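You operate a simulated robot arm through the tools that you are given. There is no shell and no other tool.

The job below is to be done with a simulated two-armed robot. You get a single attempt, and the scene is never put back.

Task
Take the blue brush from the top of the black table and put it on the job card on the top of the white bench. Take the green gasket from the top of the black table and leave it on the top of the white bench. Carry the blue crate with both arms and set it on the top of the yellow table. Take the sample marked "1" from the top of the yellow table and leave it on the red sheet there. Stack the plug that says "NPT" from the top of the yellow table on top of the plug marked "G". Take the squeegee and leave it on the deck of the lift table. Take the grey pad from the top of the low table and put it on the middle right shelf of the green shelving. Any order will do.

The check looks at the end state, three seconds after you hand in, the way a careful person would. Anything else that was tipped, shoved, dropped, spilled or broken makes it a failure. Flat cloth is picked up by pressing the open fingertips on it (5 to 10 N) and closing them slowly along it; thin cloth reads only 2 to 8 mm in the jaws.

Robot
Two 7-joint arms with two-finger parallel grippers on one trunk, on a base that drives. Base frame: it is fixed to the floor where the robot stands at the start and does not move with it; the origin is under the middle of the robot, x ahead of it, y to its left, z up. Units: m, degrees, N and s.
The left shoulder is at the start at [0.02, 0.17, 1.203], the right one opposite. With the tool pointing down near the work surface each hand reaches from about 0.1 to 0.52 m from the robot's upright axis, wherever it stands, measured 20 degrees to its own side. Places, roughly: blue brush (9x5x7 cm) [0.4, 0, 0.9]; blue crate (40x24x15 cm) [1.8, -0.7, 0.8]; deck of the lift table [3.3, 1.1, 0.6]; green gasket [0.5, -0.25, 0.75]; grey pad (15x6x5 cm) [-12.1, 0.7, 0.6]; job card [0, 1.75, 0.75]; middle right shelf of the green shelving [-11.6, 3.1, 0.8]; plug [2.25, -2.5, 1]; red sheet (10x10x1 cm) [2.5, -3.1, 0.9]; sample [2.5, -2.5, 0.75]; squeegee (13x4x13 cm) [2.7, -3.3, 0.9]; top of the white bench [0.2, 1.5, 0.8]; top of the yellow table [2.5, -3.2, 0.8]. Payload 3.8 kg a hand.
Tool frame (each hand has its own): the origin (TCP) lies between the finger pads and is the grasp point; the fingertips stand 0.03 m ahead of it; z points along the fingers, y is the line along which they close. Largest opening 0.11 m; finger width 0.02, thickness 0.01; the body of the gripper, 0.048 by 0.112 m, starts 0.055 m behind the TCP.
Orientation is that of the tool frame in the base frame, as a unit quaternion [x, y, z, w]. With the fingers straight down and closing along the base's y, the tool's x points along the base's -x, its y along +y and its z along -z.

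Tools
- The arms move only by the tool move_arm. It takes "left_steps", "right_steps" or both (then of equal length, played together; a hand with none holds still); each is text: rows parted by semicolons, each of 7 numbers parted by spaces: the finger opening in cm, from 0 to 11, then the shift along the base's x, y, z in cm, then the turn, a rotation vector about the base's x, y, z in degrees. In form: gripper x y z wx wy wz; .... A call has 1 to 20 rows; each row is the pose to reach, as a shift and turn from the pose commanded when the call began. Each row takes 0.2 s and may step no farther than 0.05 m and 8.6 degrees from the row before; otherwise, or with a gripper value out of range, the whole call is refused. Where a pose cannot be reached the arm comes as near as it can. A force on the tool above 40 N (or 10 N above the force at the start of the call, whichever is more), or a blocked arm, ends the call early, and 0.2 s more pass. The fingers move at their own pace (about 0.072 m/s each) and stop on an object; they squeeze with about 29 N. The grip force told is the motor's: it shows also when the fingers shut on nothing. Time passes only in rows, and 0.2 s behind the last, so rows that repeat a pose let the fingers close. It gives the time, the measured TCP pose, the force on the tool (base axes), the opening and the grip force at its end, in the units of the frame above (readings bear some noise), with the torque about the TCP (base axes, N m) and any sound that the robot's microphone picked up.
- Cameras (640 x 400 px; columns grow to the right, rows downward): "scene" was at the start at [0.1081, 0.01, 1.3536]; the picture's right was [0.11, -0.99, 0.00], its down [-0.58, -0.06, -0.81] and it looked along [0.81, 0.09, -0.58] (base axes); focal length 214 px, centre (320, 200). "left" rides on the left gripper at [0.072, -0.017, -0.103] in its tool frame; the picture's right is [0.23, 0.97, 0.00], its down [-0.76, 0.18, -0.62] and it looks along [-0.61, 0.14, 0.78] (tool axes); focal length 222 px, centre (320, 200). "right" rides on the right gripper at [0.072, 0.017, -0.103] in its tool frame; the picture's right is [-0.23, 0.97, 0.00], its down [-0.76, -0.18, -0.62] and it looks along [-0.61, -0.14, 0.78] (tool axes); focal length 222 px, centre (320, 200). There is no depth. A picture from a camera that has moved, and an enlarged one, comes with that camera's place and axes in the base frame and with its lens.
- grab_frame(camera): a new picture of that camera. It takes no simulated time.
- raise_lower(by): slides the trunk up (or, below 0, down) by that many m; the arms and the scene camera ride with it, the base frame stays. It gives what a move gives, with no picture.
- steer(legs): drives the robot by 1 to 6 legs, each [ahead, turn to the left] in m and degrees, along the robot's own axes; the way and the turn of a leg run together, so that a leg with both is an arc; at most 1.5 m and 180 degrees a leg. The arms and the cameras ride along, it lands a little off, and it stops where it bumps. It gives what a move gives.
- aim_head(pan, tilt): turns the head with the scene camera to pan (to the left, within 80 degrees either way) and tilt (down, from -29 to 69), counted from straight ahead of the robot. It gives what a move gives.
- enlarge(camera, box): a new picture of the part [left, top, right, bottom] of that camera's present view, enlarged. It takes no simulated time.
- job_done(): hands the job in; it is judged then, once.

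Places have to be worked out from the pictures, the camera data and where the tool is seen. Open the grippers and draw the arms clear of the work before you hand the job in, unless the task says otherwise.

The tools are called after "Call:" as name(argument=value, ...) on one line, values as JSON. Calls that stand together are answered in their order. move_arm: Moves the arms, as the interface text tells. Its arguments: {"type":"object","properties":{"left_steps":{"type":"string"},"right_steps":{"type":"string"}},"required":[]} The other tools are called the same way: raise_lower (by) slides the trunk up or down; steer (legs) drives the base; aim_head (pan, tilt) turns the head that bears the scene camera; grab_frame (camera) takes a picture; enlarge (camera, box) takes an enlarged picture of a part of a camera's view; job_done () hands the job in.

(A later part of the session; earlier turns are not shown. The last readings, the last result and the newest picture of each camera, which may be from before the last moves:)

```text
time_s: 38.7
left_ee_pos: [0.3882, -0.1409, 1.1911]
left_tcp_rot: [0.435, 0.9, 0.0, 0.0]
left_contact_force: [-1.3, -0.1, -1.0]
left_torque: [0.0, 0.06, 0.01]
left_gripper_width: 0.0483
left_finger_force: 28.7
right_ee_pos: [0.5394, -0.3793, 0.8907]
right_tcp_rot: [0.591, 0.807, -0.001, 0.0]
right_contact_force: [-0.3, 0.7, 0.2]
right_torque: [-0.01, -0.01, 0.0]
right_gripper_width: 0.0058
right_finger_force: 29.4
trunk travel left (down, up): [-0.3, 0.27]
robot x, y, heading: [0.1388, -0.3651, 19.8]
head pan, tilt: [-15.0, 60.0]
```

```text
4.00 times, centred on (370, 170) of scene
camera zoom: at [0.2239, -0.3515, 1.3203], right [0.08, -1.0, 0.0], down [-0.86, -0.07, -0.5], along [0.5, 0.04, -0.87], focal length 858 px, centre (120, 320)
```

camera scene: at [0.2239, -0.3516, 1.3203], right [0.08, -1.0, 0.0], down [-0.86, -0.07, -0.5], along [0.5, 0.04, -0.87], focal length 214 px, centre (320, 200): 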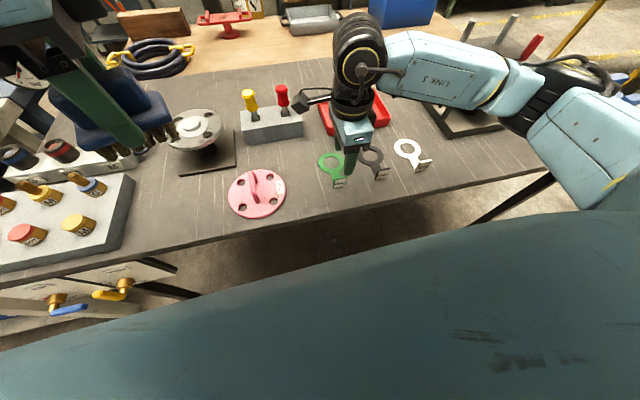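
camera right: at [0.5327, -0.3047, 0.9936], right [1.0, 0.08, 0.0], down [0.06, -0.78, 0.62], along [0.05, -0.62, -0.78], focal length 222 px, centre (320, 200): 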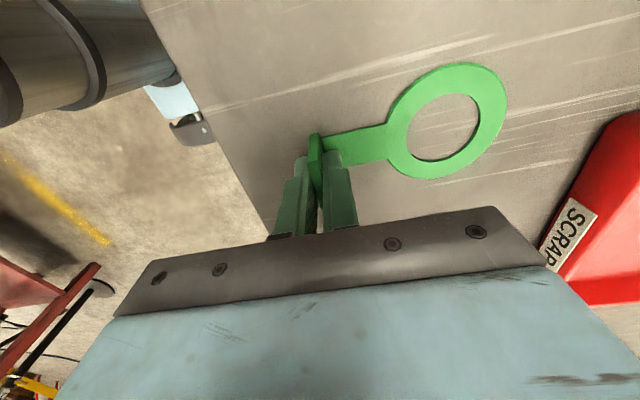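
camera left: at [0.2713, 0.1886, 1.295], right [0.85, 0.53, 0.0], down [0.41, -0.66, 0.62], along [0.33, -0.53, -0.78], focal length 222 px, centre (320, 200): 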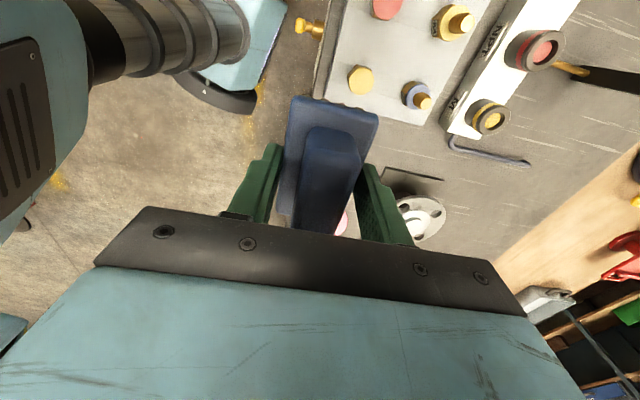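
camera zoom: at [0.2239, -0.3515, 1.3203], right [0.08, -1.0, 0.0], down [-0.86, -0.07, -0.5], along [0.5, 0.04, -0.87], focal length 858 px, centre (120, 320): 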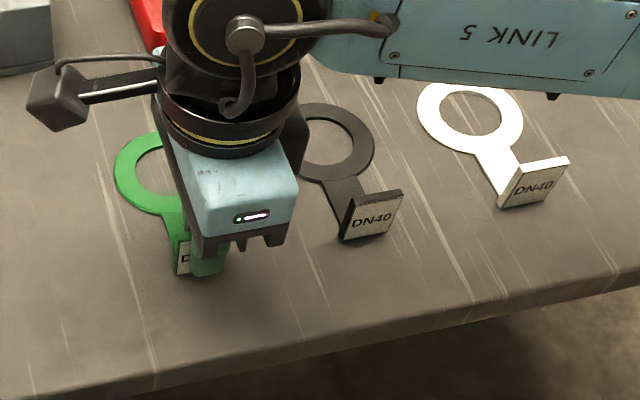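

Tab gripped at 5.8 mm with 29 N. I'll lift it slowly, then check that the ring hangs level in the fingers.

Call:
move_arm(right_steps="0 0 0 0.5 0 0 0; 0 0 0 1 0 0 0; 0 0 0 2 0 0 0; 0 0 0 4 0 0 0; 0 0 0 7 0 0 0; 0 0 0 10 0 0 0; 0 0 0 13 0 0 0; 0 0 0 13 0 0 0")

Call:
grab_frame(camera="right")

Call:
enlarge(camera="scene", box=[250, 80, 450, 220])

```text
time_s: 40.5
left_ee_pos: [0.3874, -0.1405, 1.1918]
left_tcp_rot: [0.434, 0.901, 0.0, 0.0]
left_contact_force: [-0.6, 0.6, -0.7]
left_torque: [0.02, -0.01, 0.02]
left_gripper_width: 0.0482
left_finger_force: 28.6
right_ee_pos: [0.5386, -0.3805, 1.0202]
right_tcp_rot: [0.59, 0.807, 0.0, 0.001]
right_contact_force: [-0.8, -0.4, -0.9]
right_torque: [0.01, 0.02, 0.0]
right_gripper_width: 0.0064
right_finger_force: 28.6
trunk travel left (down, up): [-0.3, 0.27]
robot x, y, heading: [0.14, -0.3665, 19.7]
head pan, tilt: [-15.0, 60.0]
```

```text
taken
camera right: at [0.533, -0.306, 1.1235], right [1.0, 0.08, 0.0], down [0.06, -0.78, 0.62], along [0.05, -0.62, -0.78], focal length 222 px, centre (320, 200)
```

right: 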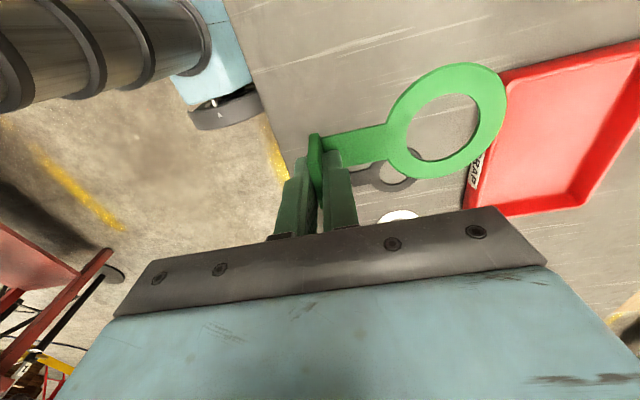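

```text
2.86 times, centred on (350, 150) of scene
camera zoom: at [0.224, -0.3516, 1.3203], right [0.08, -1.0, 0.0], down [-0.86, -0.07, -0.5], along [0.5, 0.04, -0.87], focal length 613 px, centre (234, 343)
```

zoom: 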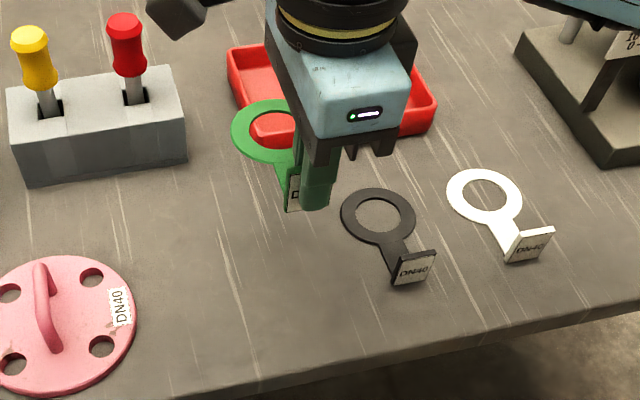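

The gasket is held level (ring bottom ~4.2 cm under the TCP). I'll raise and tuck the right hand, then back away from the table and look toward the white bench.

Call:
move_arm(right_steps="0 -1 -0.4 4 0 0 0; 0 -2.5 -1 8 0 0 0; 0 -4.5 -1.6 11 0 0 0; 0 -7 -2.5 13 0 0 0; 0 -10 -3.5 14 0 0 0; 0 -12 -4.3 14 0 0 0; 0 -12 -4.3 14 0 0 0")

Call:
steer(legs=[[-0.55, 0], [0, 70]])

Call:
aim_head(pan=-10, tilt=25)

Call:
grab_frame(camera="scene")

Call:
grab_frame(camera="right")

```text
time_s: 42.1
left_ee_pos: [0.3869, -0.141, 1.1926]
left_tcp_rot: [0.435, 0.901, 0.0, 0.0]
left_contact_force: [-0.6, -0.1, -1.3]
left_torque: [0.05, 0.03, 0.02]
left_gripper_width: 0.0483
left_finger_force: 28.9
right_ee_pos: [0.4211, -0.4211, 1.1571]
right_tcp_rot: [0.59, 0.807, -0.001, 0.0]
right_contact_force: [0.2, -0.9, -0.3]
right_torque: [0.0, -0.01, 0.03]
right_gripper_width: 0.0059
right_finger_force: 29.8
trunk travel left (down, up): [-0.3, 0.27]
robot x, y, heading: [0.1382, -0.3653, 19.5]
head pan, tilt: [-15.0, 60.0]
```

```text
time_s: 48.3
left_ee_pos: [-0.509, -0.2371, 1.193]
left_tcp_rot: [-0.153, 0.988, 0.0, 0.0]
left_contact_force: [0.5, 1.0, -0.5]
left_torque: [-0.01, -0.01, 0.02]
left_gripper_width: 0.0485
left_finger_force: 28.6
right_ee_pos: [-0.2355, -0.3072, 1.1565]
right_tcp_rot: [0.029, 1.0, 0.0, 0.0]
right_contact_force: [0.6, -0.3, -0.9]
right_torque: [0.04, 0.01, 0.01]
right_gripper_width: 0.0058
right_finger_force: 28.6
trunk travel left (down, up): [-0.3, 0.27]
robot x, y, heading: [-0.388, -0.5554, 89.1]
head pan, tilt: [-15.0, 60.0]
```

```text
time_s: 49.3
left_ee_pos: [-0.51, -0.2372, 1.192]
left_tcp_rot: [-0.154, 0.988, 0.0, 0.0]
left_contact_force: [0.4, 0.2, -1.8]
left_torque: [0.02, 0.0, 0.0]
left_gripper_width: 0.0484
left_finger_force: 28.7
right_ee_pos: [-0.2372, -0.3058, 1.1557]
right_tcp_rot: [0.029, 1.0, 0.0, 0.0]
right_contact_force: [0.2, 0.5, -0.5]
right_torque: [0.0, 0.03, 0.01]
right_gripper_width: 0.0062
right_finger_force: 29.1
trunk travel left (down, up): [-0.3, 0.27]
robot x, y, heading: [-0.3894, -0.5545, 88.8]
head pan, tilt: [-10.0, 25.0]
```

```text
taken
camera scene: at [-0.3709, -0.439, 1.3703], right [0.98, -0.19, 0.0], down [-0.08, -0.42, -0.91], along [0.18, 0.89, -0.42], focal length 214 px, centre (320, 200)
```

scene: 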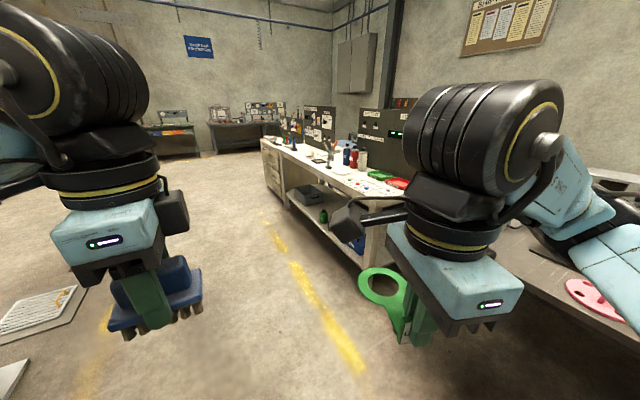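

```text
taken
camera right: at [-0.3066, -0.285, 1.26], right [0.28, 0.96, 0.0], down [0.75, -0.22, 0.62], along [0.6, -0.18, -0.78], focal length 222 px, centre (320, 200)
```

right: 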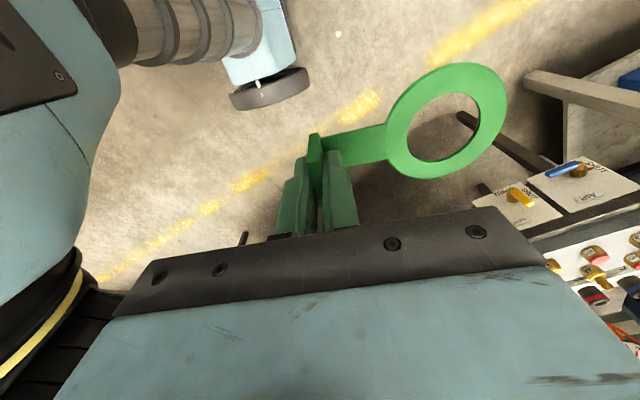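

I can see the bench; let me enlarge it to find the job card and free space.

Call:
enlarge(camera="scene", box=[240, 80, 432, 200])

```text
3.33 times, centred on (336, 140) of scene
camera zoom: at [-0.3709, -0.439, 1.3703], right [0.98, -0.19, 0.0], down [-0.08, -0.42, -0.91], along [0.18, 0.89, -0.42], focal length 715 px, centre (267, 400)
```

zoom: 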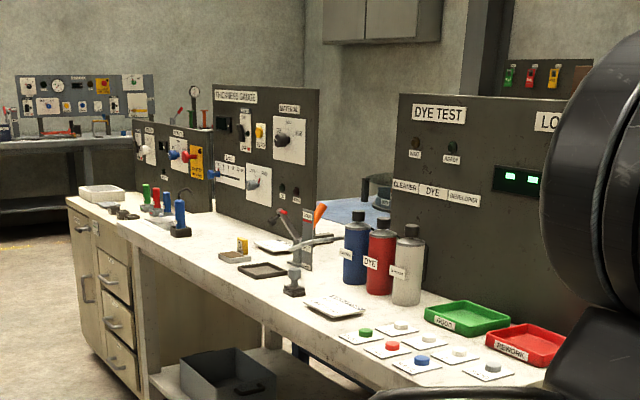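

The likely job card is near (0.1, 1.85). I'll drive along the front of the bench and look again before turning in.

Call:
steer(legs=[[0, 8.5], [1.2, 0], [0.9, 0]])

Call:
aim_head(pan=-75, tilt=35)

Call:
grab_frame(camera="scene")

```text
time_s: 60.3
left_ee_pos: [-0.8173, 1.8211, 1.1921]
left_tcp_rot: [-0.217, 0.976, 0.001, 0.0]
left_contact_force: [0.0, 0.7, -1.6]
left_torque: [-0.01, -0.01, 0.02]
left_gripper_width: 0.0485
left_finger_force: 28.8
right_ee_pos: [-0.5357, 1.789, 1.1561]
right_tcp_rot: [-0.036, 0.999, 0.0, 0.001]
right_contact_force: [-0.4, -0.2, -0.2]
right_torque: [-0.02, -0.02, 0.01]
right_gripper_width: 0.0058
right_finger_force: 28.9
trunk travel left (down, up): [-0.3, 0.27]
robot x, y, heading: [-0.6585, 1.5279, 96.5]
head pan, tilt: [-10.0, 25.0]
```

```text
time_s: 61.7
left_ee_pos: [-0.8167, 1.8212, 1.193]
left_tcp_rot: [-0.216, 0.976, 0.0, 0.0]
left_contact_force: [-0.7, 0.3, -0.8]
left_torque: [0.03, 0.0, 0.01]
left_gripper_width: 0.0483
left_finger_force: 29.2
right_ee_pos: [-0.5364, 1.7873, 1.1561]
right_tcp_rot: [-0.037, 0.999, 0.0, 0.0]
right_contact_force: [-0.1, 0.3, 0.7]
right_torque: [-0.01, 0.03, -0.03]
right_gripper_width: 0.0058
right_finger_force: 28.9
trunk travel left (down, up): [-0.3, 0.27]
robot x, y, heading: [-0.658, 1.5276, 96.4]
head pan, tilt: [-75.0, 35.0]
```

```text
taken
camera scene: at [-0.577, 1.5794, 1.3546], right [0.36, -0.93, 0.0], down [-0.53, -0.21, -0.82], along [0.76, 0.3, -0.57], focal length 214 px, centre (320, 200)
```

scene: 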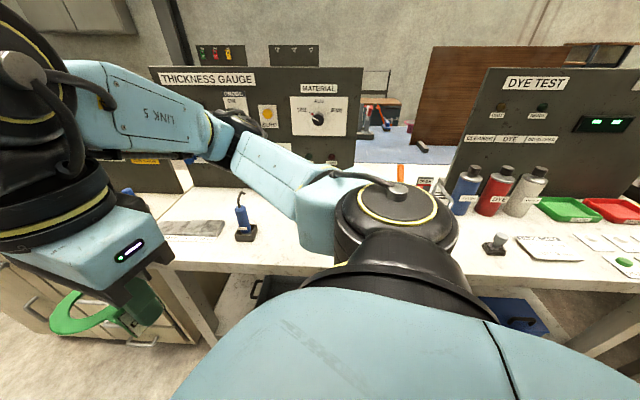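

My right arm hides the card, and the hands stay clear of the bench while turning here. I'll turn right 81° to face the bench.

Call:
steer(legs=[[0, -81.5]])

Call:
aim_head(pan=10, tilt=35)

Call:
grab_frame(camera="scene")

```text
time_s: 65.5
left_ee_pos: [-0.3958, 1.7377, 1.193]
left_tcp_rot: [0.457, 0.89, 0.001, 0.001]
left_contact_force: [-0.5, 0.4, -0.7]
left_torque: [0.01, 0.0, 0.0]
left_gripper_width: 0.0485
left_finger_force: 29.2
right_ee_pos: [-0.3757, 1.4552, 1.1566]
right_tcp_rot: [0.611, 0.791, 0.001, 0.0]
right_contact_force: [0.2, 0.0, -0.5]
right_torque: [0.02, 0.04, -0.01]
right_gripper_width: 0.0061
right_finger_force: 29.1
trunk travel left (down, up): [-0.3, 0.27]
robot x, y, heading: [-0.6541, 1.5257, 16.6]
head pan, tilt: [-75.0, 35.0]
```

```text
time_s: 67.1
left_ee_pos: [-0.3954, 1.7382, 1.1932]
left_tcp_rot: [0.457, 0.889, 0.0, 0.0]
left_contact_force: [-0.4, 0.5, -2.1]
left_torque: [-0.03, 0.01, -0.01]
left_gripper_width: 0.0483
left_finger_force: 29.3
right_ee_pos: [-0.3778, 1.455, 1.1562]
right_tcp_rot: [0.61, 0.792, 0.001, 0.0]
right_contact_force: [0.6, 0.2, -0.4]
right_torque: [-0.02, 0.02, -0.02]
right_gripper_width: 0.0058
right_finger_force: 29.3
trunk travel left (down, up): [-0.3, 0.27]
robot x, y, heading: [-0.6574, 1.5264, 16.9]
head pan, tilt: [10.0, 35.0]
```

```text
taken
camera scene: at [-0.5579, 1.5722, 1.3546], right [0.45, -0.89, 0.0], down [-0.51, -0.26, -0.82], along [0.73, 0.37, -0.57], focal length 214 px, centre (320, 200)
```

scene: 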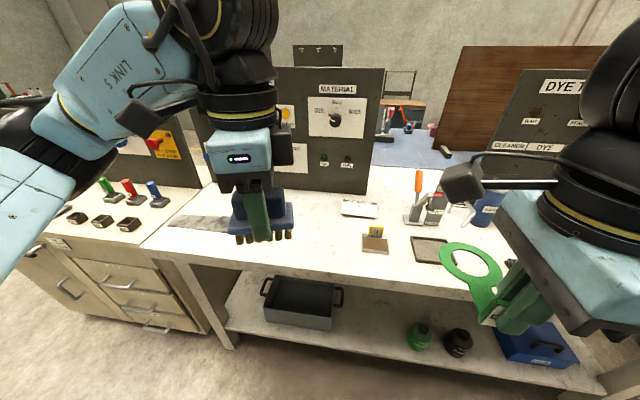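

Call:
enlarge(camera="scene", box=[290, 160, 498, 290])

```text
3.08 times, centred on (394, 225) of scene
camera zoom: at [-0.5579, 1.5722, 1.3546], right [0.45, -0.89, 0.0], down [-0.51, -0.26, -0.82], along [0.73, 0.37, -0.57], focal length 660 px, centre (92, 123)
```

zoom: 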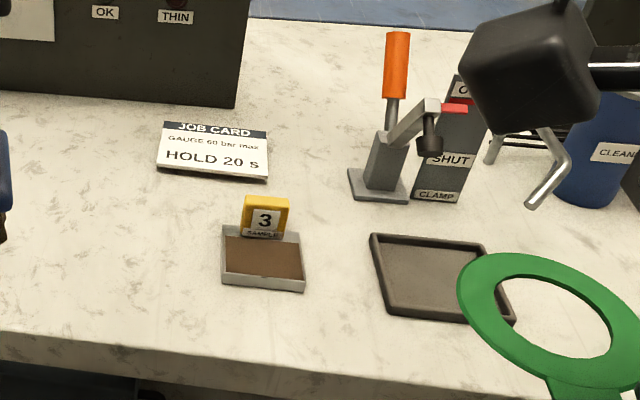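

The job card reads "JOB CARD" at about [0.105, 1.736], ~0.35 m in from the bench edge; the bench's free strip left of the "3" sample tray suits the gasket. I'll shift north to about (-0.62, 1.88), facing the bench at heading 15°, to set the gasket down first.

Call:
steer(legs=[[0, 66.8], [0.356, 0], [0, -68.7]])

Call:
aim_head(pan=0, tilt=50)

Call:
grab_frame(camera="scene")

Call:
grab_frame(camera="right")

Call:
grab_frame(camera="left")

```text
time_s: 75.1
left_ee_pos: [-0.3522, 2.0792, 1.1919]
left_tcp_rot: [0.459, 0.889, 0.0, 0.001]
left_contact_force: [0.2, 0.7, -1.8]
left_torque: [-0.01, 0.0, -0.02]
left_gripper_width: 0.0485
left_finger_force: 28.9
right_ee_pos: [-0.3333, 1.7964, 1.1562]
right_tcp_rot: [0.611, 0.791, 0.0, 0.001]
right_contact_force: [-0.6, -0.2, -0.5]
right_torque: [0.03, 0.03, 0.01]
right_gripper_width: 0.0061
right_finger_force: 28.6
trunk travel left (down, up): [-0.3, 0.27]
robot x, y, heading: [-0.6121, 1.8728, 16.9]
head pan, tilt: [10.0, 35.0]
```

```text
time_s: 75.9
left_ee_pos: [-0.352, 2.078, 1.192]
left_tcp_rot: [0.459, 0.889, 0.0, 0.001]
left_contact_force: [-0.1, 0.2, -1.4]
left_torque: [0.0, -0.02, -0.04]
left_gripper_width: 0.048
left_finger_force: 29.5
right_ee_pos: [-0.3333, 1.7956, 1.1559]
right_tcp_rot: [0.611, 0.791, 0.0, 0.0]
right_contact_force: [0.3, 0.2, -0.3]
right_torque: [0.02, 0.03, -0.01]
right_gripper_width: 0.0062
right_finger_force: 29.3
trunk travel left (down, up): [-0.3, 0.27]
robot x, y, heading: [-0.613, 1.8684, 16.8]
head pan, tilt: [0.0, 50.0]
```

```text
taken
camera scene: at [-0.5195, 1.8964, 1.3329], right [0.29, -0.96, 0.0], down [-0.73, -0.22, -0.64], along [0.62, 0.18, -0.77], focal length 214 px, centre (320, 200)
```

scene: 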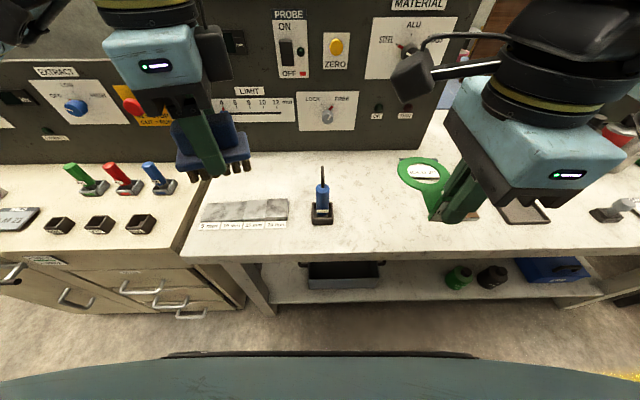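

```text
taken
camera right: at [-0.3351, 1.8708, 1.26], right [1.0, 0.03, 0.0], down [0.02, -0.78, 0.62], along [0.02, -0.62, -0.78], focal length 222 px, centre (320, 200)
```

right: 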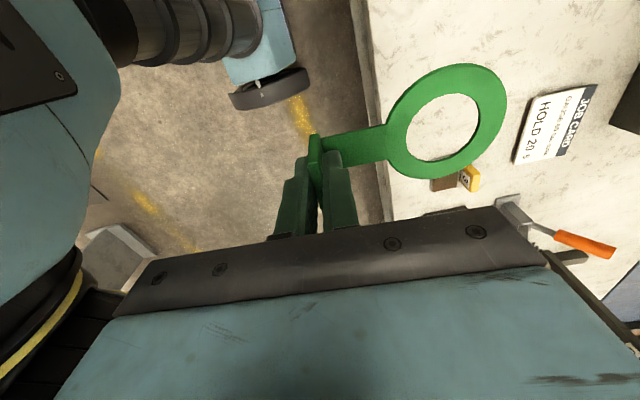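

```text
taken
camera left: at [-0.408, 2.1256, 1.2951], right [0.66, 0.75, 0.0], down [0.59, -0.52, 0.62], along [0.47, -0.41, -0.78], focal length 222 px, centre (320, 200)
```

left: 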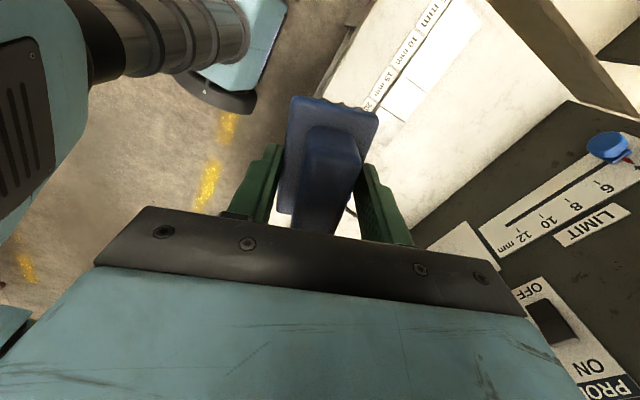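

Bench height checks out at z≈0.847 and the strip around [-0.18..-0.10, 1.8] is free (probe stand is at ~[-0.18, 1.99]). I'll move the right hand over that spot and stop about 5 cm above.

Call:
move_arm(right_steps="0 3 0 -1 0 0 0; 0 6 -0.2 -3 0 0 0; 0 9.5 -0.3 -6 0 0 0; 0 12.5 -0.5 -9.5 0 0 0; 0 15.3 -0.5 -13 0 0 0; 0 15.3 -0.5 -17 0 0 0; 0 15.3 -0.5 -20.5 0 0 0; 0 15.3 -0.5 -20.5 0 0 0")

Call:
grab_frame(camera="right")

Call:
grab_frame(camera="scene")

```text
time_s: 77.7
left_ee_pos: [-0.3527, 2.078, 1.1926]
left_tcp_rot: [0.458, 0.889, 0.0, 0.001]
left_contact_force: [0.8, 0.1, -0.7]
left_torque: [0.0, 0.02, 0.0]
left_gripper_width: 0.0482
left_finger_force: 28.8
right_ee_pos: [-0.1846, 1.7908, 0.9498]
right_tcp_rot: [0.611, 0.791, 0.0, 0.0]
right_contact_force: [-0.1, 0.2, 0.7]
right_torque: [0.03, -0.02, 0.01]
right_gripper_width: 0.006
right_finger_force: 28.8
trunk travel left (down, up): [-0.3, 0.27]
robot x, y, heading: [-0.611, 1.8673, 16.6]
head pan, tilt: [0.0, 50.0]
```

```text
taken
camera right: at [-0.1858, 1.8655, 1.054], right [1.0, 0.03, 0.0], down [0.02, -0.78, 0.62], along [0.02, -0.62, -0.78], focal length 222 px, centre (320, 200)
```

right: 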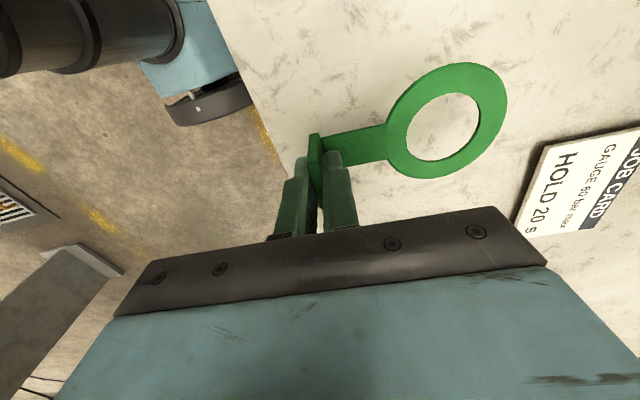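

```text
taken
camera scene: at [-0.5196, 1.8964, 1.3329], right [0.29, -0.96, 0.0], down [-0.73, -0.22, -0.64], along [0.62, 0.18, -0.77], focal length 214 px, centre (320, 200)
```

scene: 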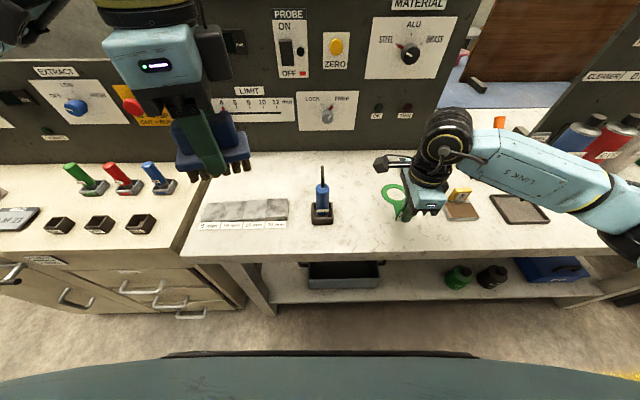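

Clear below. I'll descend to ~0.893, then creep down in 2 mm steps watching for contact.

Call:
move_arm(right_steps="0 0 0 -2 0 0 0; 0 0 0 -4 0 0 0; 0 0 0 -5.2 0 0 0; 0 0 0 -5.5 0 0 0; 0 0 0 -5.7 0 0 0; 0 0 0 -5.7 0 0 0")

Call:
enlarge(camera="scene", box=[340, 150, 500, 250])

```text
time_s: 79.1
left_ee_pos: [-0.3521, 2.0781, 1.192]
left_tcp_rot: [0.459, 0.888, 0.0, 0.0]
left_contact_force: [-0.5, 0.6, -1.4]
left_torque: [0.01, 0.0, 0.0]
left_gripper_width: 0.0486
left_finger_force: 29.2
right_ee_pos: [-0.1798, 1.7906, 0.8933]
right_tcp_rot: [0.612, 0.791, 0.0, 0.0]
right_contact_force: [-0.2, 0.4, 0.1]
right_torque: [0.0, 0.02, -0.01]
right_gripper_width: 0.0062
right_finger_force: 28.9
trunk travel left (down, up): [-0.3, 0.27]
robot x, y, heading: [-0.6125, 1.8704, 16.4]
head pan, tilt: [0.0, 50.0]
```

```text
4.00 times, centred on (420, 200) of scene
camera zoom: at [-0.5195, 1.8964, 1.3328], right [0.29, -0.96, 0.0], down [-0.73, -0.22, -0.64], along [0.62, 0.18, -0.77], focal length 858 px, centre (-80, 200)
```

zoom: 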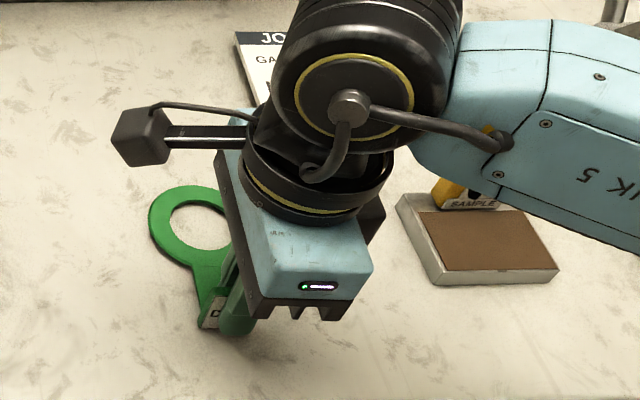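

Still about free of the bench. I'll creep down a few millimetres more and read the force.

Call:
move_arm(right_steps="0 0 0 -0.1 0 0 0; 0 0 0 -0.2 0 0 0; 0 0 0 -0.3 0 0 0; 0 0 0 -0.3 0 0 0")

```text
time_s: 80.1
left_ee_pos: [-0.3513, 2.0776, 1.1911]
left_tcp_rot: [0.458, 0.889, 0.0, 0.001]
left_contact_force: [0.0, 0.4, -0.7]
left_torque: [-0.01, 0.01, -0.01]
left_gripper_width: 0.0485
left_finger_force: 29.0
right_ee_pos: [-0.1798, 1.7909, 0.8906]
right_tcp_rot: [0.612, 0.791, 0.0, 0.0]
right_contact_force: [-0.4, 0.4, 0.3]
right_torque: [-0.01, -0.01, -0.03]
right_gripper_width: 0.0059
right_finger_force: 29.2
trunk travel left (down, up): [-0.3, 0.27]
robot x, y, heading: [-0.6146, 1.8674, 16.8]
head pan, tilt: [0.0, 50.0]
```

Call:
move_arm(right_steps="0 0 0 -0.1 0 0 0; 0 0 0 -0.2 0 0 0; 0 0 0 -0.3 0 0 0; 0 0 0 -0.3 0 0 0")

```text
time_s: 81.1
left_ee_pos: [-0.3523, 2.0771, 1.1925]
left_tcp_rot: [0.459, 0.889, 0.0, 0.0]
left_contact_force: [-0.2, 0.3, -1.3]
left_torque: [-0.03, 0.02, 0.03]
left_gripper_width: 0.0481
left_finger_force: 28.9
right_ee_pos: [-0.18, 1.7928, 0.8908]
right_tcp_rot: [0.612, 0.791, 0.001, 0.0]
right_contact_force: [-1.2, -2.9, 9.6]
right_torque: [-0.13, -0.01, 0.0]
right_gripper_width: 0.006
right_finger_force: 29.1
trunk travel left (down, up): [-0.3, 0.27]
robot x, y, heading: [-0.6126, 1.8705, 16.8]
head pan, tilt: [0.0, 50.0]
```

Contact (≈10 N) at TCP 0.891: the gasket is on the bench. I'll relax 2 mm, open the fingers, and lift straight up.

Call:
move_arm(right_steps="0 0 0 0.2 0 0 0; 2 0 0 0.2 0 0 0; 4 0 0 0.2 0 0 0; 4 0 0 0.2 0 0 0; 4 0 0 2 0 0 0; 4 0 0 5 0 0 0; 4 0 0 9 0 0 0; 4 0 0 13 0 0 0; 4 0 0 17 0 0 0; 4 -2 0 21 0 0 0; 4 -5 0 25 0 0 0; 4 -9 0 27 0 0 0; 4 -13 0 27 0 0 0")

Call:
grab_frame(camera="scene")

Call:
grab_frame(camera="right")

```text
time_s: 83.9
left_ee_pos: [-0.3531, 2.0788, 1.1924]
left_tcp_rot: [0.459, 0.889, -0.001, 0.0]
left_contact_force: [-0.1, 0.4, -1.4]
left_torque: [0.0, 0.01, -0.02]
left_gripper_width: 0.0482
left_finger_force: 28.9
right_ee_pos: [-0.311, 1.791, 1.1572]
right_tcp_rot: [0.612, 0.791, 0.0, 0.0]
right_contact_force: [-0.3, 0.9, 0.3]
right_torque: [-0.01, 0.0, -0.01]
right_gripper_width: 0.0401
right_finger_force: 0.1
trunk travel left (down, up): [-0.3, 0.27]
robot x, y, heading: [-0.6121, 1.8707, 16.8]
head pan, tilt: [0.0, 50.0]
```

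```text
taken
camera scene: at [-0.5198, 1.8967, 1.3328], right [0.29, -0.96, 0.0], down [-0.73, -0.22, -0.64], along [0.62, 0.18, -0.77], focal length 214 px, centre (320, 200)
```

scene: 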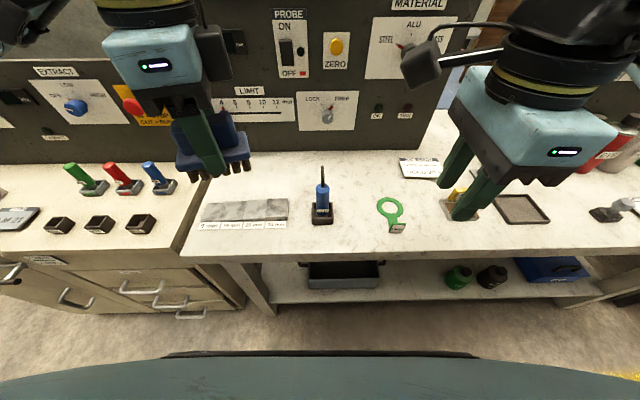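

```text
taken
camera right: at [-0.313, 1.8657, 1.2613], right [1.0, 0.02, 0.0], down [0.02, -0.78, 0.62], along [0.01, -0.62, -0.78], focal length 222 px, centre (320, 200)
```

right: 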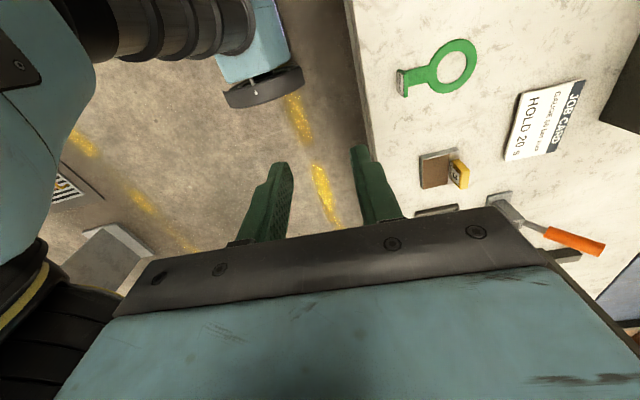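

The gasket is lying flat on the bench. Next, for the brush, the card is deep (0.35 m in), so I'll bring the base parallel to the bench with its left shoulder towards it, at about (-0.50, 1.595), heading -75°.

Call:
steer(legs=[[-0.05, 0], [0, -58.8], [0.31, -33]])

Call:
aim_head(pan=75, tilt=45)

Call:
grab_frame(camera="scene")

Call:
grab_frame(camera="left")

```text
time_s: 89.1
left_ee_pos: [-0.2998, 1.3256, 1.1933]
left_tcp_rot: [0.957, 0.289, 0.0, 0.0]
left_contact_force: [-0.3, -0.2, -1.2]
left_torque: [-0.03, -0.01, 0.0]
left_gripper_width: 0.0483
left_finger_force: 28.4
right_ee_pos: [-0.5874, 1.2937, 1.1565]
right_tcp_rot: [0.994, 0.112, 0.0, 0.0]
right_contact_force: [0.3, -0.6, -0.3]
right_torque: [0.02, 0.0, 0.01]
right_gripper_width: 0.0398
right_finger_force: 0.0
trunk travel left (down, up): [-0.3, 0.27]
robot x, y, heading: [-0.4998, 1.5927, -75.0]
head pan, tilt: [0.0, 50.0]
```

```text
time_s: 90.5
left_ee_pos: [-0.2994, 1.3274, 1.1928]
left_tcp_rot: [0.957, 0.289, 0.0, 0.0]
left_contact_force: [0.0, 0.4, -0.6]
left_torque: [0.02, -0.01, -0.03]
left_gripper_width: 0.0484
left_finger_force: 29.3
right_ee_pos: [-0.5873, 1.293, 1.1567]
right_tcp_rot: [0.994, 0.111, 0.0, 0.001]
right_contact_force: [0.0, -0.1, -0.4]
right_torque: [-0.04, 0.0, 0.03]
right_gripper_width: 0.0402
right_finger_force: 0.1
trunk travel left (down, up): [-0.3, 0.27]
robot x, y, heading: [-0.4985, 1.5925, -75.2]
head pan, tilt: [75.0, 45.0]
```

```text
taken
camera scene: at [-0.4144, 1.5739, 1.3398], right [0.0, -1.0, 0.0], down [-0.71, 0.0, -0.71], along [0.71, 0.0, -0.71], focal length 214 px, centre (320, 200)
```

scene: 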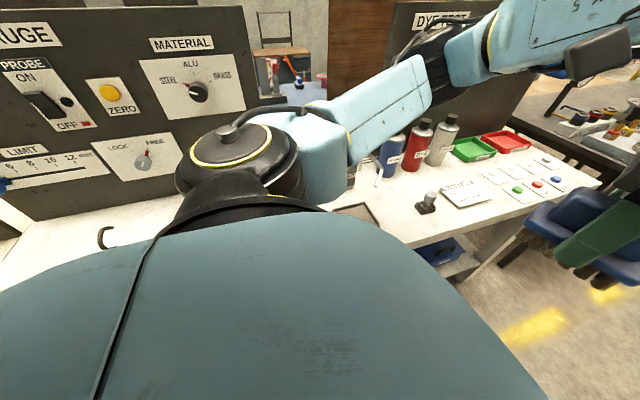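

```text
taken
camera left: at [-0.2479, 1.3785, 1.2951], right [0.73, -0.69, 0.0], down [-0.54, -0.57, 0.62], along [-0.43, -0.45, -0.78], focal length 222 px, centre (320, 200)
```

left: 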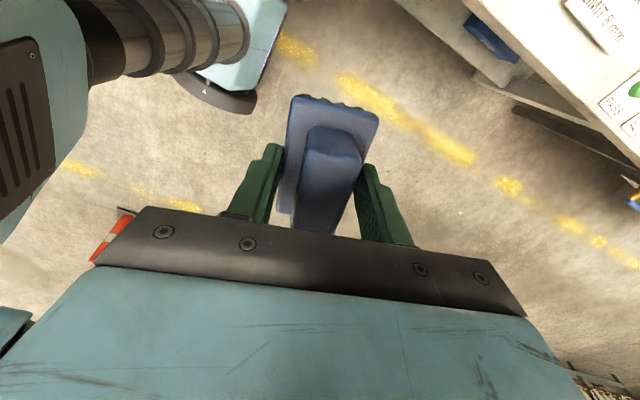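

Base is parallel at (-0.4985, 1.5925), heading -75.2°. I'll swing the left hand out over the card in a diagonal at z≈1.13, turning it +71° so the brush lines up with the card.

Call:
move_arm(left_steps="2 2.8 2.9 -0.3 0 0 5; 2 5.6 5.8 -0.6 0 0 10; 2 8.5 8.7 -1 0 0 15; 2 11.3 11.6 -1.4 0 0 20; 2 14.2 14.5 -1.8 0 0 25; 2 17 17.4 -2.2 0 0 31; 2 19.8 20.3 -2.6 0 0 37; 2 22.7 23.2 -3 0 0 43; 2 25.5 26.1 -3.4 0 0 49; 2 28.3 29 -3.8 0 0 55; 2 31.2 31.9 -4.2 0 0 61; 2 34 34.8 -4.6 0 0 66; 2 36.8 37.7 -5 0 0 71.4; 2 39.7 40.7 -6 0 0 71.4; 2 39.7 40.7 -6 0 0 71.4")

Call:
grab_frame(camera="left")

Call:
grab_frame(camera="scene")

```text
time_s: 93.8
left_ee_pos: [0.0071, 1.6229, 1.138]
left_tcp_rot: [0.608, 0.794, 0.0, 0.001]
left_contact_force: [-0.2, 0.7, -1.6]
left_torque: [-0.02, 0.03, -0.03]
left_gripper_width: 0.0483
left_finger_force: 29.4
left hand out of reach, approached as far as the arm can: row 9, 10, 11, 12, 13, 14, 15
right_ee_pos: [-0.5874, 1.295, 1.1572]
right_tcp_rot: [0.994, 0.112, 0.0, 0.001]
right_contact_force: [-0.2, 0.4, -1.2]
right_torque: [0.03, 0.02, -0.01]
right_gripper_width: 0.0398
right_finger_force: 0.0
trunk travel left (down, up): [-0.3, 0.27]
robot x, y, heading: [-0.5027, 1.596, -75.2]
head pan, tilt: [75.0, 45.0]
```

```text
taken
camera left: at [-0.028, 1.687, 1.2397], right [0.88, 0.47, 0.0], down [0.37, -0.69, 0.62], along [0.3, -0.55, -0.78], focal length 222 px, centre (320, 200)
```

left: 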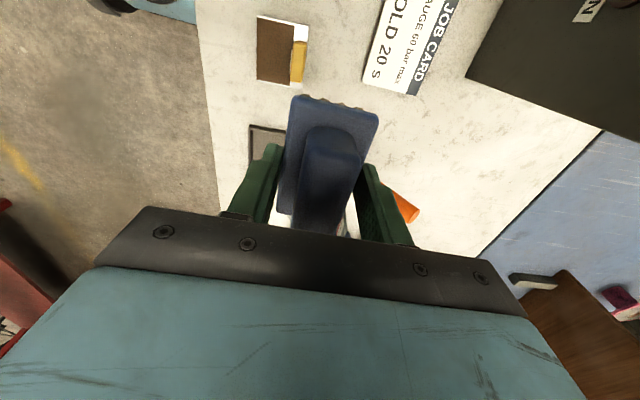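

```text
taken
camera scene: at [-0.4141, 1.5741, 1.3397], right [0.0, -1.0, 0.0], down [-0.71, 0.0, -0.71], along [0.71, 0.0, -0.71], focal length 214 px, centre (320, 200)
```

scene: 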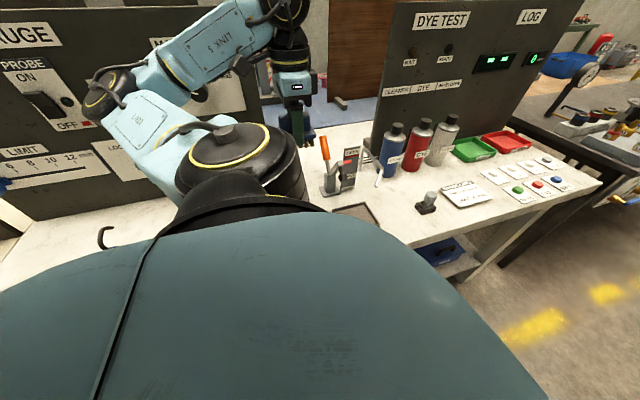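

The hand stops short at this height ([0.007, 1.623, 1.138]), likely a wrist limit when it is high. Below me is clear bench, so I'll go down to z≈1.0 first and then move toward the card.

Call:
move_arm(left_steps="2 0 0 -3 0 0 0; 2 0 0 -6 0 0 0; 2 0 0 -9 0 0 0; 2 0 0.7 -12 0 0 0; 2 1 2.5 -14 0 0 0; 2 2.5 4.5 -14.5 0 0 0; 2 4 6.5 -14.5 0 0 0; 2 6 8.5 -14.5 0 0 0; 2 8 10.3 -14.5 0 0 0; 2 9.1 11.2 -14.5 0 0 0; 2 9.1 11.2 -14.5 0 0 0")

Call:
grab_frame(camera="left")

Call:
grab_frame(camera="scene")

```text
time_s: 96.2
left_ee_pos: [0.0115, 1.5933, 1.024]
left_tcp_rot: [0.608, 0.794, 0.0, 0.0]
left_contact_force: [-0.1, 0.5, -0.6]
left_torque: [-0.02, -0.02, -0.01]
left_gripper_width: 0.0483
left_finger_force: 29.1
left hand out of reach, approached as far as the arm can: row 1, 2, 3, 4, 5, 6, 7, 8, 9, 10, 11
right_ee_pos: [-0.5873, 1.2935, 1.1573]
right_tcp_rot: [0.994, 0.112, 0.0, 0.0]
right_contact_force: [-0.2, -0.4, 0.4]
right_torque: [-0.02, -0.03, -0.02]
right_gripper_width: 0.04
right_finger_force: 0.1
trunk travel left (down, up): [-0.3, 0.27]
robot x, y, heading: [-0.5024, 1.5925, -75.1]
head pan, tilt: [75.0, 45.0]
```

```text
taken
camera left: at [-0.0236, 1.6566, 1.1264], right [0.88, 0.47, 0.0], down [0.37, -0.69, 0.62], along [0.29, -0.55, -0.78], focal length 222 px, centre (320, 200)
```

left: 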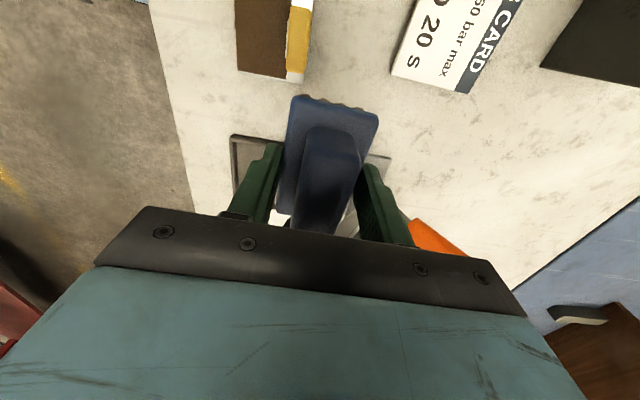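

```text
taken
camera scene: at [-0.4143, 1.574, 1.3398], right [0.0, -1.0, 0.0], down [-0.71, 0.0, -0.71], along [0.71, 0.0, -0.71], focal length 214 px, centre (320, 200)
```

scene: 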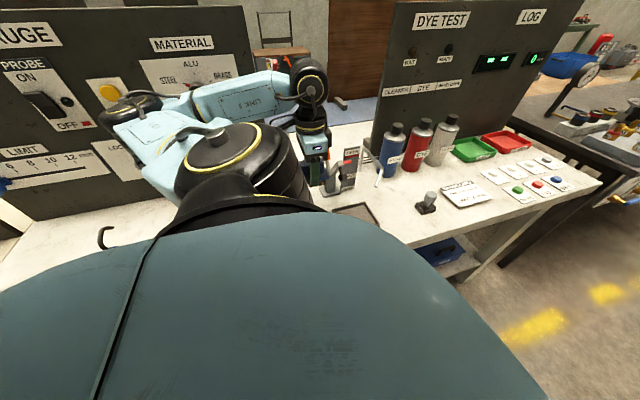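

This turn (hand yaw about -90° relative to the forearm) is the limiting one, as it was mirrored on the right arm. Turning the hand +90° makes it natural, with the brush's 8 cm side along the card's 10 cm depth; I'll back off the clamp, turn and then go over the card.

Call:
move_arm(left_steps="2 -1.5 1 3 0 0 8; 2 -3 2 6 0 0 16; 2 -4 3 8 0 0 24; 2 -4 4.5 9 0 0 32; 2 -3 6.5 9 0 0 40; 2 -2 8.5 9 0 0 48; 2 0 10.5 9 0 0 56; 2 2 12 8 0 0 64; 2 4 13 6 0 0 72; 2 6 13.8 4 0 0 80; 2 8 14.2 2 0 0 88; 2 8.7 14.3 0 0 0 90; 2 8.7 14.3 0 0 0 90")

Call:
grab_frame(camera="left")

Call:
grab_frame(camera="scene")

```text
time_s: 99.0
left_ee_pos: [0.0974, 1.7338, 1.0179]
left_tcp_rot: [-0.131, 0.991, 0.0, 0.0]
left_contact_force: [0.7, -0.3, -0.8]
left_torque: [0.02, 0.02, 0.0]
left_gripper_width: 0.0483
left_finger_force: 29.3
right_ee_pos: [-0.5873, 1.2927, 1.158]
right_tcp_rot: [0.994, 0.111, 0.0, 0.001]
right_contact_force: [0.3, -0.3, -0.3]
right_torque: [-0.01, 0.0, 0.05]
right_gripper_width: 0.0399
right_finger_force: 0.1
trunk travel left (down, up): [-0.3, 0.27]
robot x, y, heading: [-0.5012, 1.5958, -75.3]
head pan, tilt: [75.0, 45.0]
```

```text
taken
camera left: at [0.0306, 1.6969, 1.1211], right [-0.47, 0.88, 0.0], down [0.69, 0.37, 0.62], along [0.55, 0.29, -0.78], focal length 222 px, centre (320, 200)
```

left: 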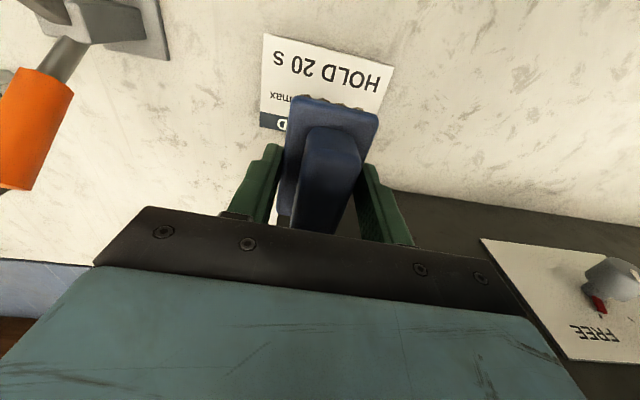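

```text
taken
camera scene: at [-0.4143, 1.5741, 1.3398], right [0.0, -1.0, 0.0], down [-0.71, 0.0, -0.71], along [0.71, 0.0, -0.71], focal length 214 px, centre (320, 200)
```

scene: 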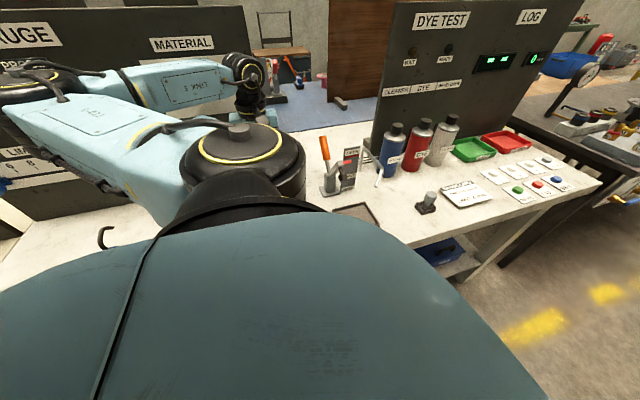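

The hand reaches the card centre nicely (card centre ≈[0.096, 1.733], TCP [0.097, 1.734]). I'll descend to ~0.9 and then creep down to contact.

Call:
move_arm(left_steps="2 -0.1 0 -3 0 0 0; 2 -0.1 0 -6 0 0 0; 2 -0.1 0 -9 0 0 0; 2 -0.1 0 -11 0 0 0; 2 -0.1 0 -11.8 0 0 0; 2 -0.1 0 -11.8 0 0 0")

Call:
grab_frame(camera="left")

```text
time_s: 100.3
left_ee_pos: [0.0955, 1.7342, 0.9038]
left_tcp_rot: [-0.131, 0.991, 0.0, 0.003]
left_contact_force: [2.2, 5.1, 24.8]
left_torque: [0.2, -0.15, -0.01]
left_gripper_width: 0.0485
left_finger_force: 29.6
right_ee_pos: [-0.5891, 1.2937, 1.1564]
right_tcp_rot: [0.994, 0.112, 0.001, 0.0]
right_contact_force: [-0.7, 0.5, 0.1]
right_torque: [-0.04, 0.0, -0.01]
right_gripper_width: 0.04
right_finger_force: 0.1
trunk travel left (down, up): [-0.3, 0.27]
robot x, y, heading: [-0.5006, 1.593, -75.0]
head pan, tilt: [75.0, 45.0]
```

```text
taken
camera left: at [0.0294, 1.6958, 1.0062], right [-0.47, 0.88, 0.0], down [0.69, 0.37, 0.63], along [0.55, 0.29, -0.78], focal length 222 px, centre (320, 200)
```

left: 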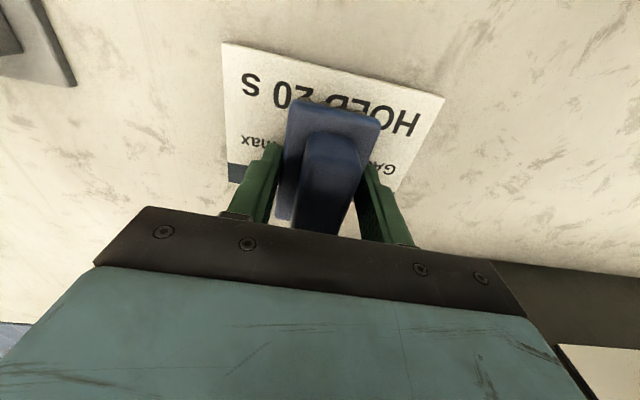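

The brush is down on the card (25 N at TCP 0.904) with card visible all round it. I'll unload slightly, open, and rise straight up.

Call:
move_arm(left_steps="2 0 0 0.2 0 0 0; 2 0 0 0.35 0 0 0; 5 0 0 0.35 0 0 0; 7 0 0 0.35 0 0 0; 7 0 0 0.35 0 0 0; 7 0 0 2 0 0 0; 7 0 0 4 0 0 0; 7 0 0 7 0 0 0; 7 0 0 10 0 0 0; 7 0 0 13 0 0 0; 7 0 0 16 0 0 0")

Call:
grab_frame(camera="left")

```text
time_s: 102.8
left_ee_pos: [0.0952, 1.7326, 1.0617]
left_tcp_rot: [-0.13, 0.991, 0.0, 0.001]
left_contact_force: [0.5, -0.1, 0.0]
left_torque: [-0.04, -0.03, -0.01]
left_gripper_width: 0.0701
left_finger_force: 0.0
left hand out of reach, approached as far as the arm can: row 10
right_ee_pos: [-0.5876, 1.2924, 1.1565]
right_tcp_rot: [0.994, 0.112, 0.0, 0.0]
right_contact_force: [0.0, 0.1, -0.1]
right_torque: [0.01, -0.01, 0.01]
right_gripper_width: 0.0399
right_finger_force: 0.1
trunk travel left (down, up): [-0.3, 0.27]
robot x, y, heading: [-0.5022, 1.5912, -75.1]
head pan, tilt: [75.0, 45.0]
```

```text
taken
camera left: at [0.0303, 1.6952, 1.1642], right [-0.47, 0.88, 0.0], down [0.69, 0.37, 0.62], along [0.55, 0.29, -0.78], focal length 222 px, centre (320, 200)
```

left: 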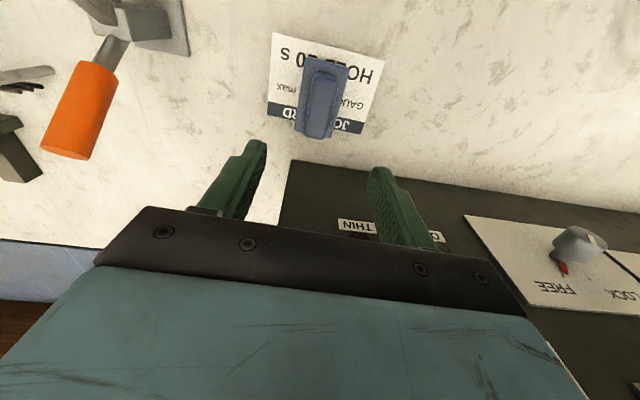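

The brush stayed put on the card. Let me enlarge to verify it's flat and inside the card.

Call:
enlarge(camera="left", box=[240, 20, 400, 150])

```text
3.08 times, centred on (320, 85) of left
camera zoom: at [0.0303, 1.6952, 1.1642], right [-0.47, 0.88, 0.0], down [0.69, 0.37, 0.62], along [0.55, 0.29, -0.78], focal length 684 px, centre (320, 554)
```

zoom: 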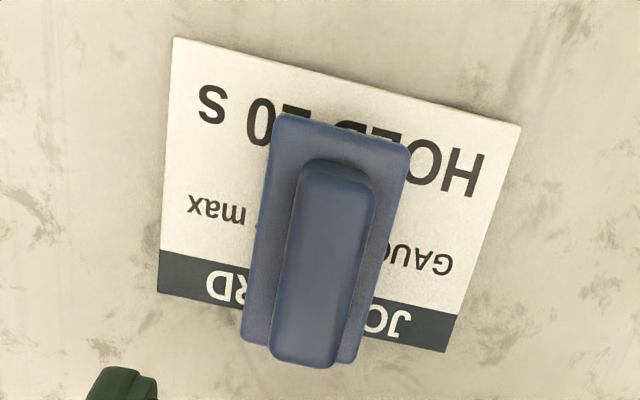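

The brush sits flat with its centre within 1 cm of the card centre. I'll withdraw the left hand back over the front strip of the bench to a tucked position.

Call:
move_arm(left_steps="7 -4 -1 0 0 0 0; 7 -8 -2 1 0 0 0; 7 -12 -3.5 2 0 0 -8; 7 -16 -6 3 0 0 -16; 7 -19 -9 4 0 0 -24; 7 -22 -12.5 5 0 0 -32; 7 -24.5 -16 6 0 0 -40; 7 -27 -19.5 7 0 0 -48; 7 -29.5 -23 8 0 0 -56; 7 -32 -26.5 9 0 0 -64; 7 -34.5 -30 10 0 0 -72; 7 -36 -34 10 0 0 -80; 7 -37 -38 10 0 0 -88; 7 -37 -38 10 0 0 -90")

Call:
grab_frame(camera="scene")

```text
time_s: 105.8
left_ee_pos: [-0.2735, 1.3535, 1.1611]
left_tcp_rot: [0.61, 0.793, 0.0, 0.001]
left_contact_force: [0.6, 0.2, -0.4]
left_torque: [0.03, 0.02, 0.01]
left_gripper_width: 0.07
left_finger_force: 0.1
left hand out of reach, approached as far as the arm can: row 2, 3, 4, 5, 6, 7, 8, 9, 10, 11
right_ee_pos: [-0.587, 1.2941, 1.1572]
right_tcp_rot: [0.994, 0.111, 0.0, 0.0]
right_contact_force: [-0.2, -0.2, -0.2]
right_torque: [-0.03, 0.03, -0.03]
right_gripper_width: 0.0399
right_finger_force: 0.1
trunk travel left (down, up): [-0.3, 0.27]
robot x, y, heading: [-0.5021, 1.5945, -75.1]
head pan, tilt: [75.0, 45.0]
```

```text
taken
camera scene: at [-0.4142, 1.5745, 1.3398], right [0.0, -1.0, 0.0], down [-0.71, 0.0, -0.71], along [0.71, 0.0, -0.71], focal length 214 px, centre (320, 200)
```

scene: 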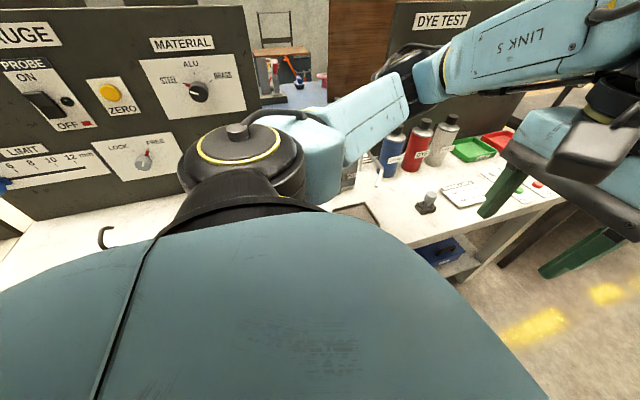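

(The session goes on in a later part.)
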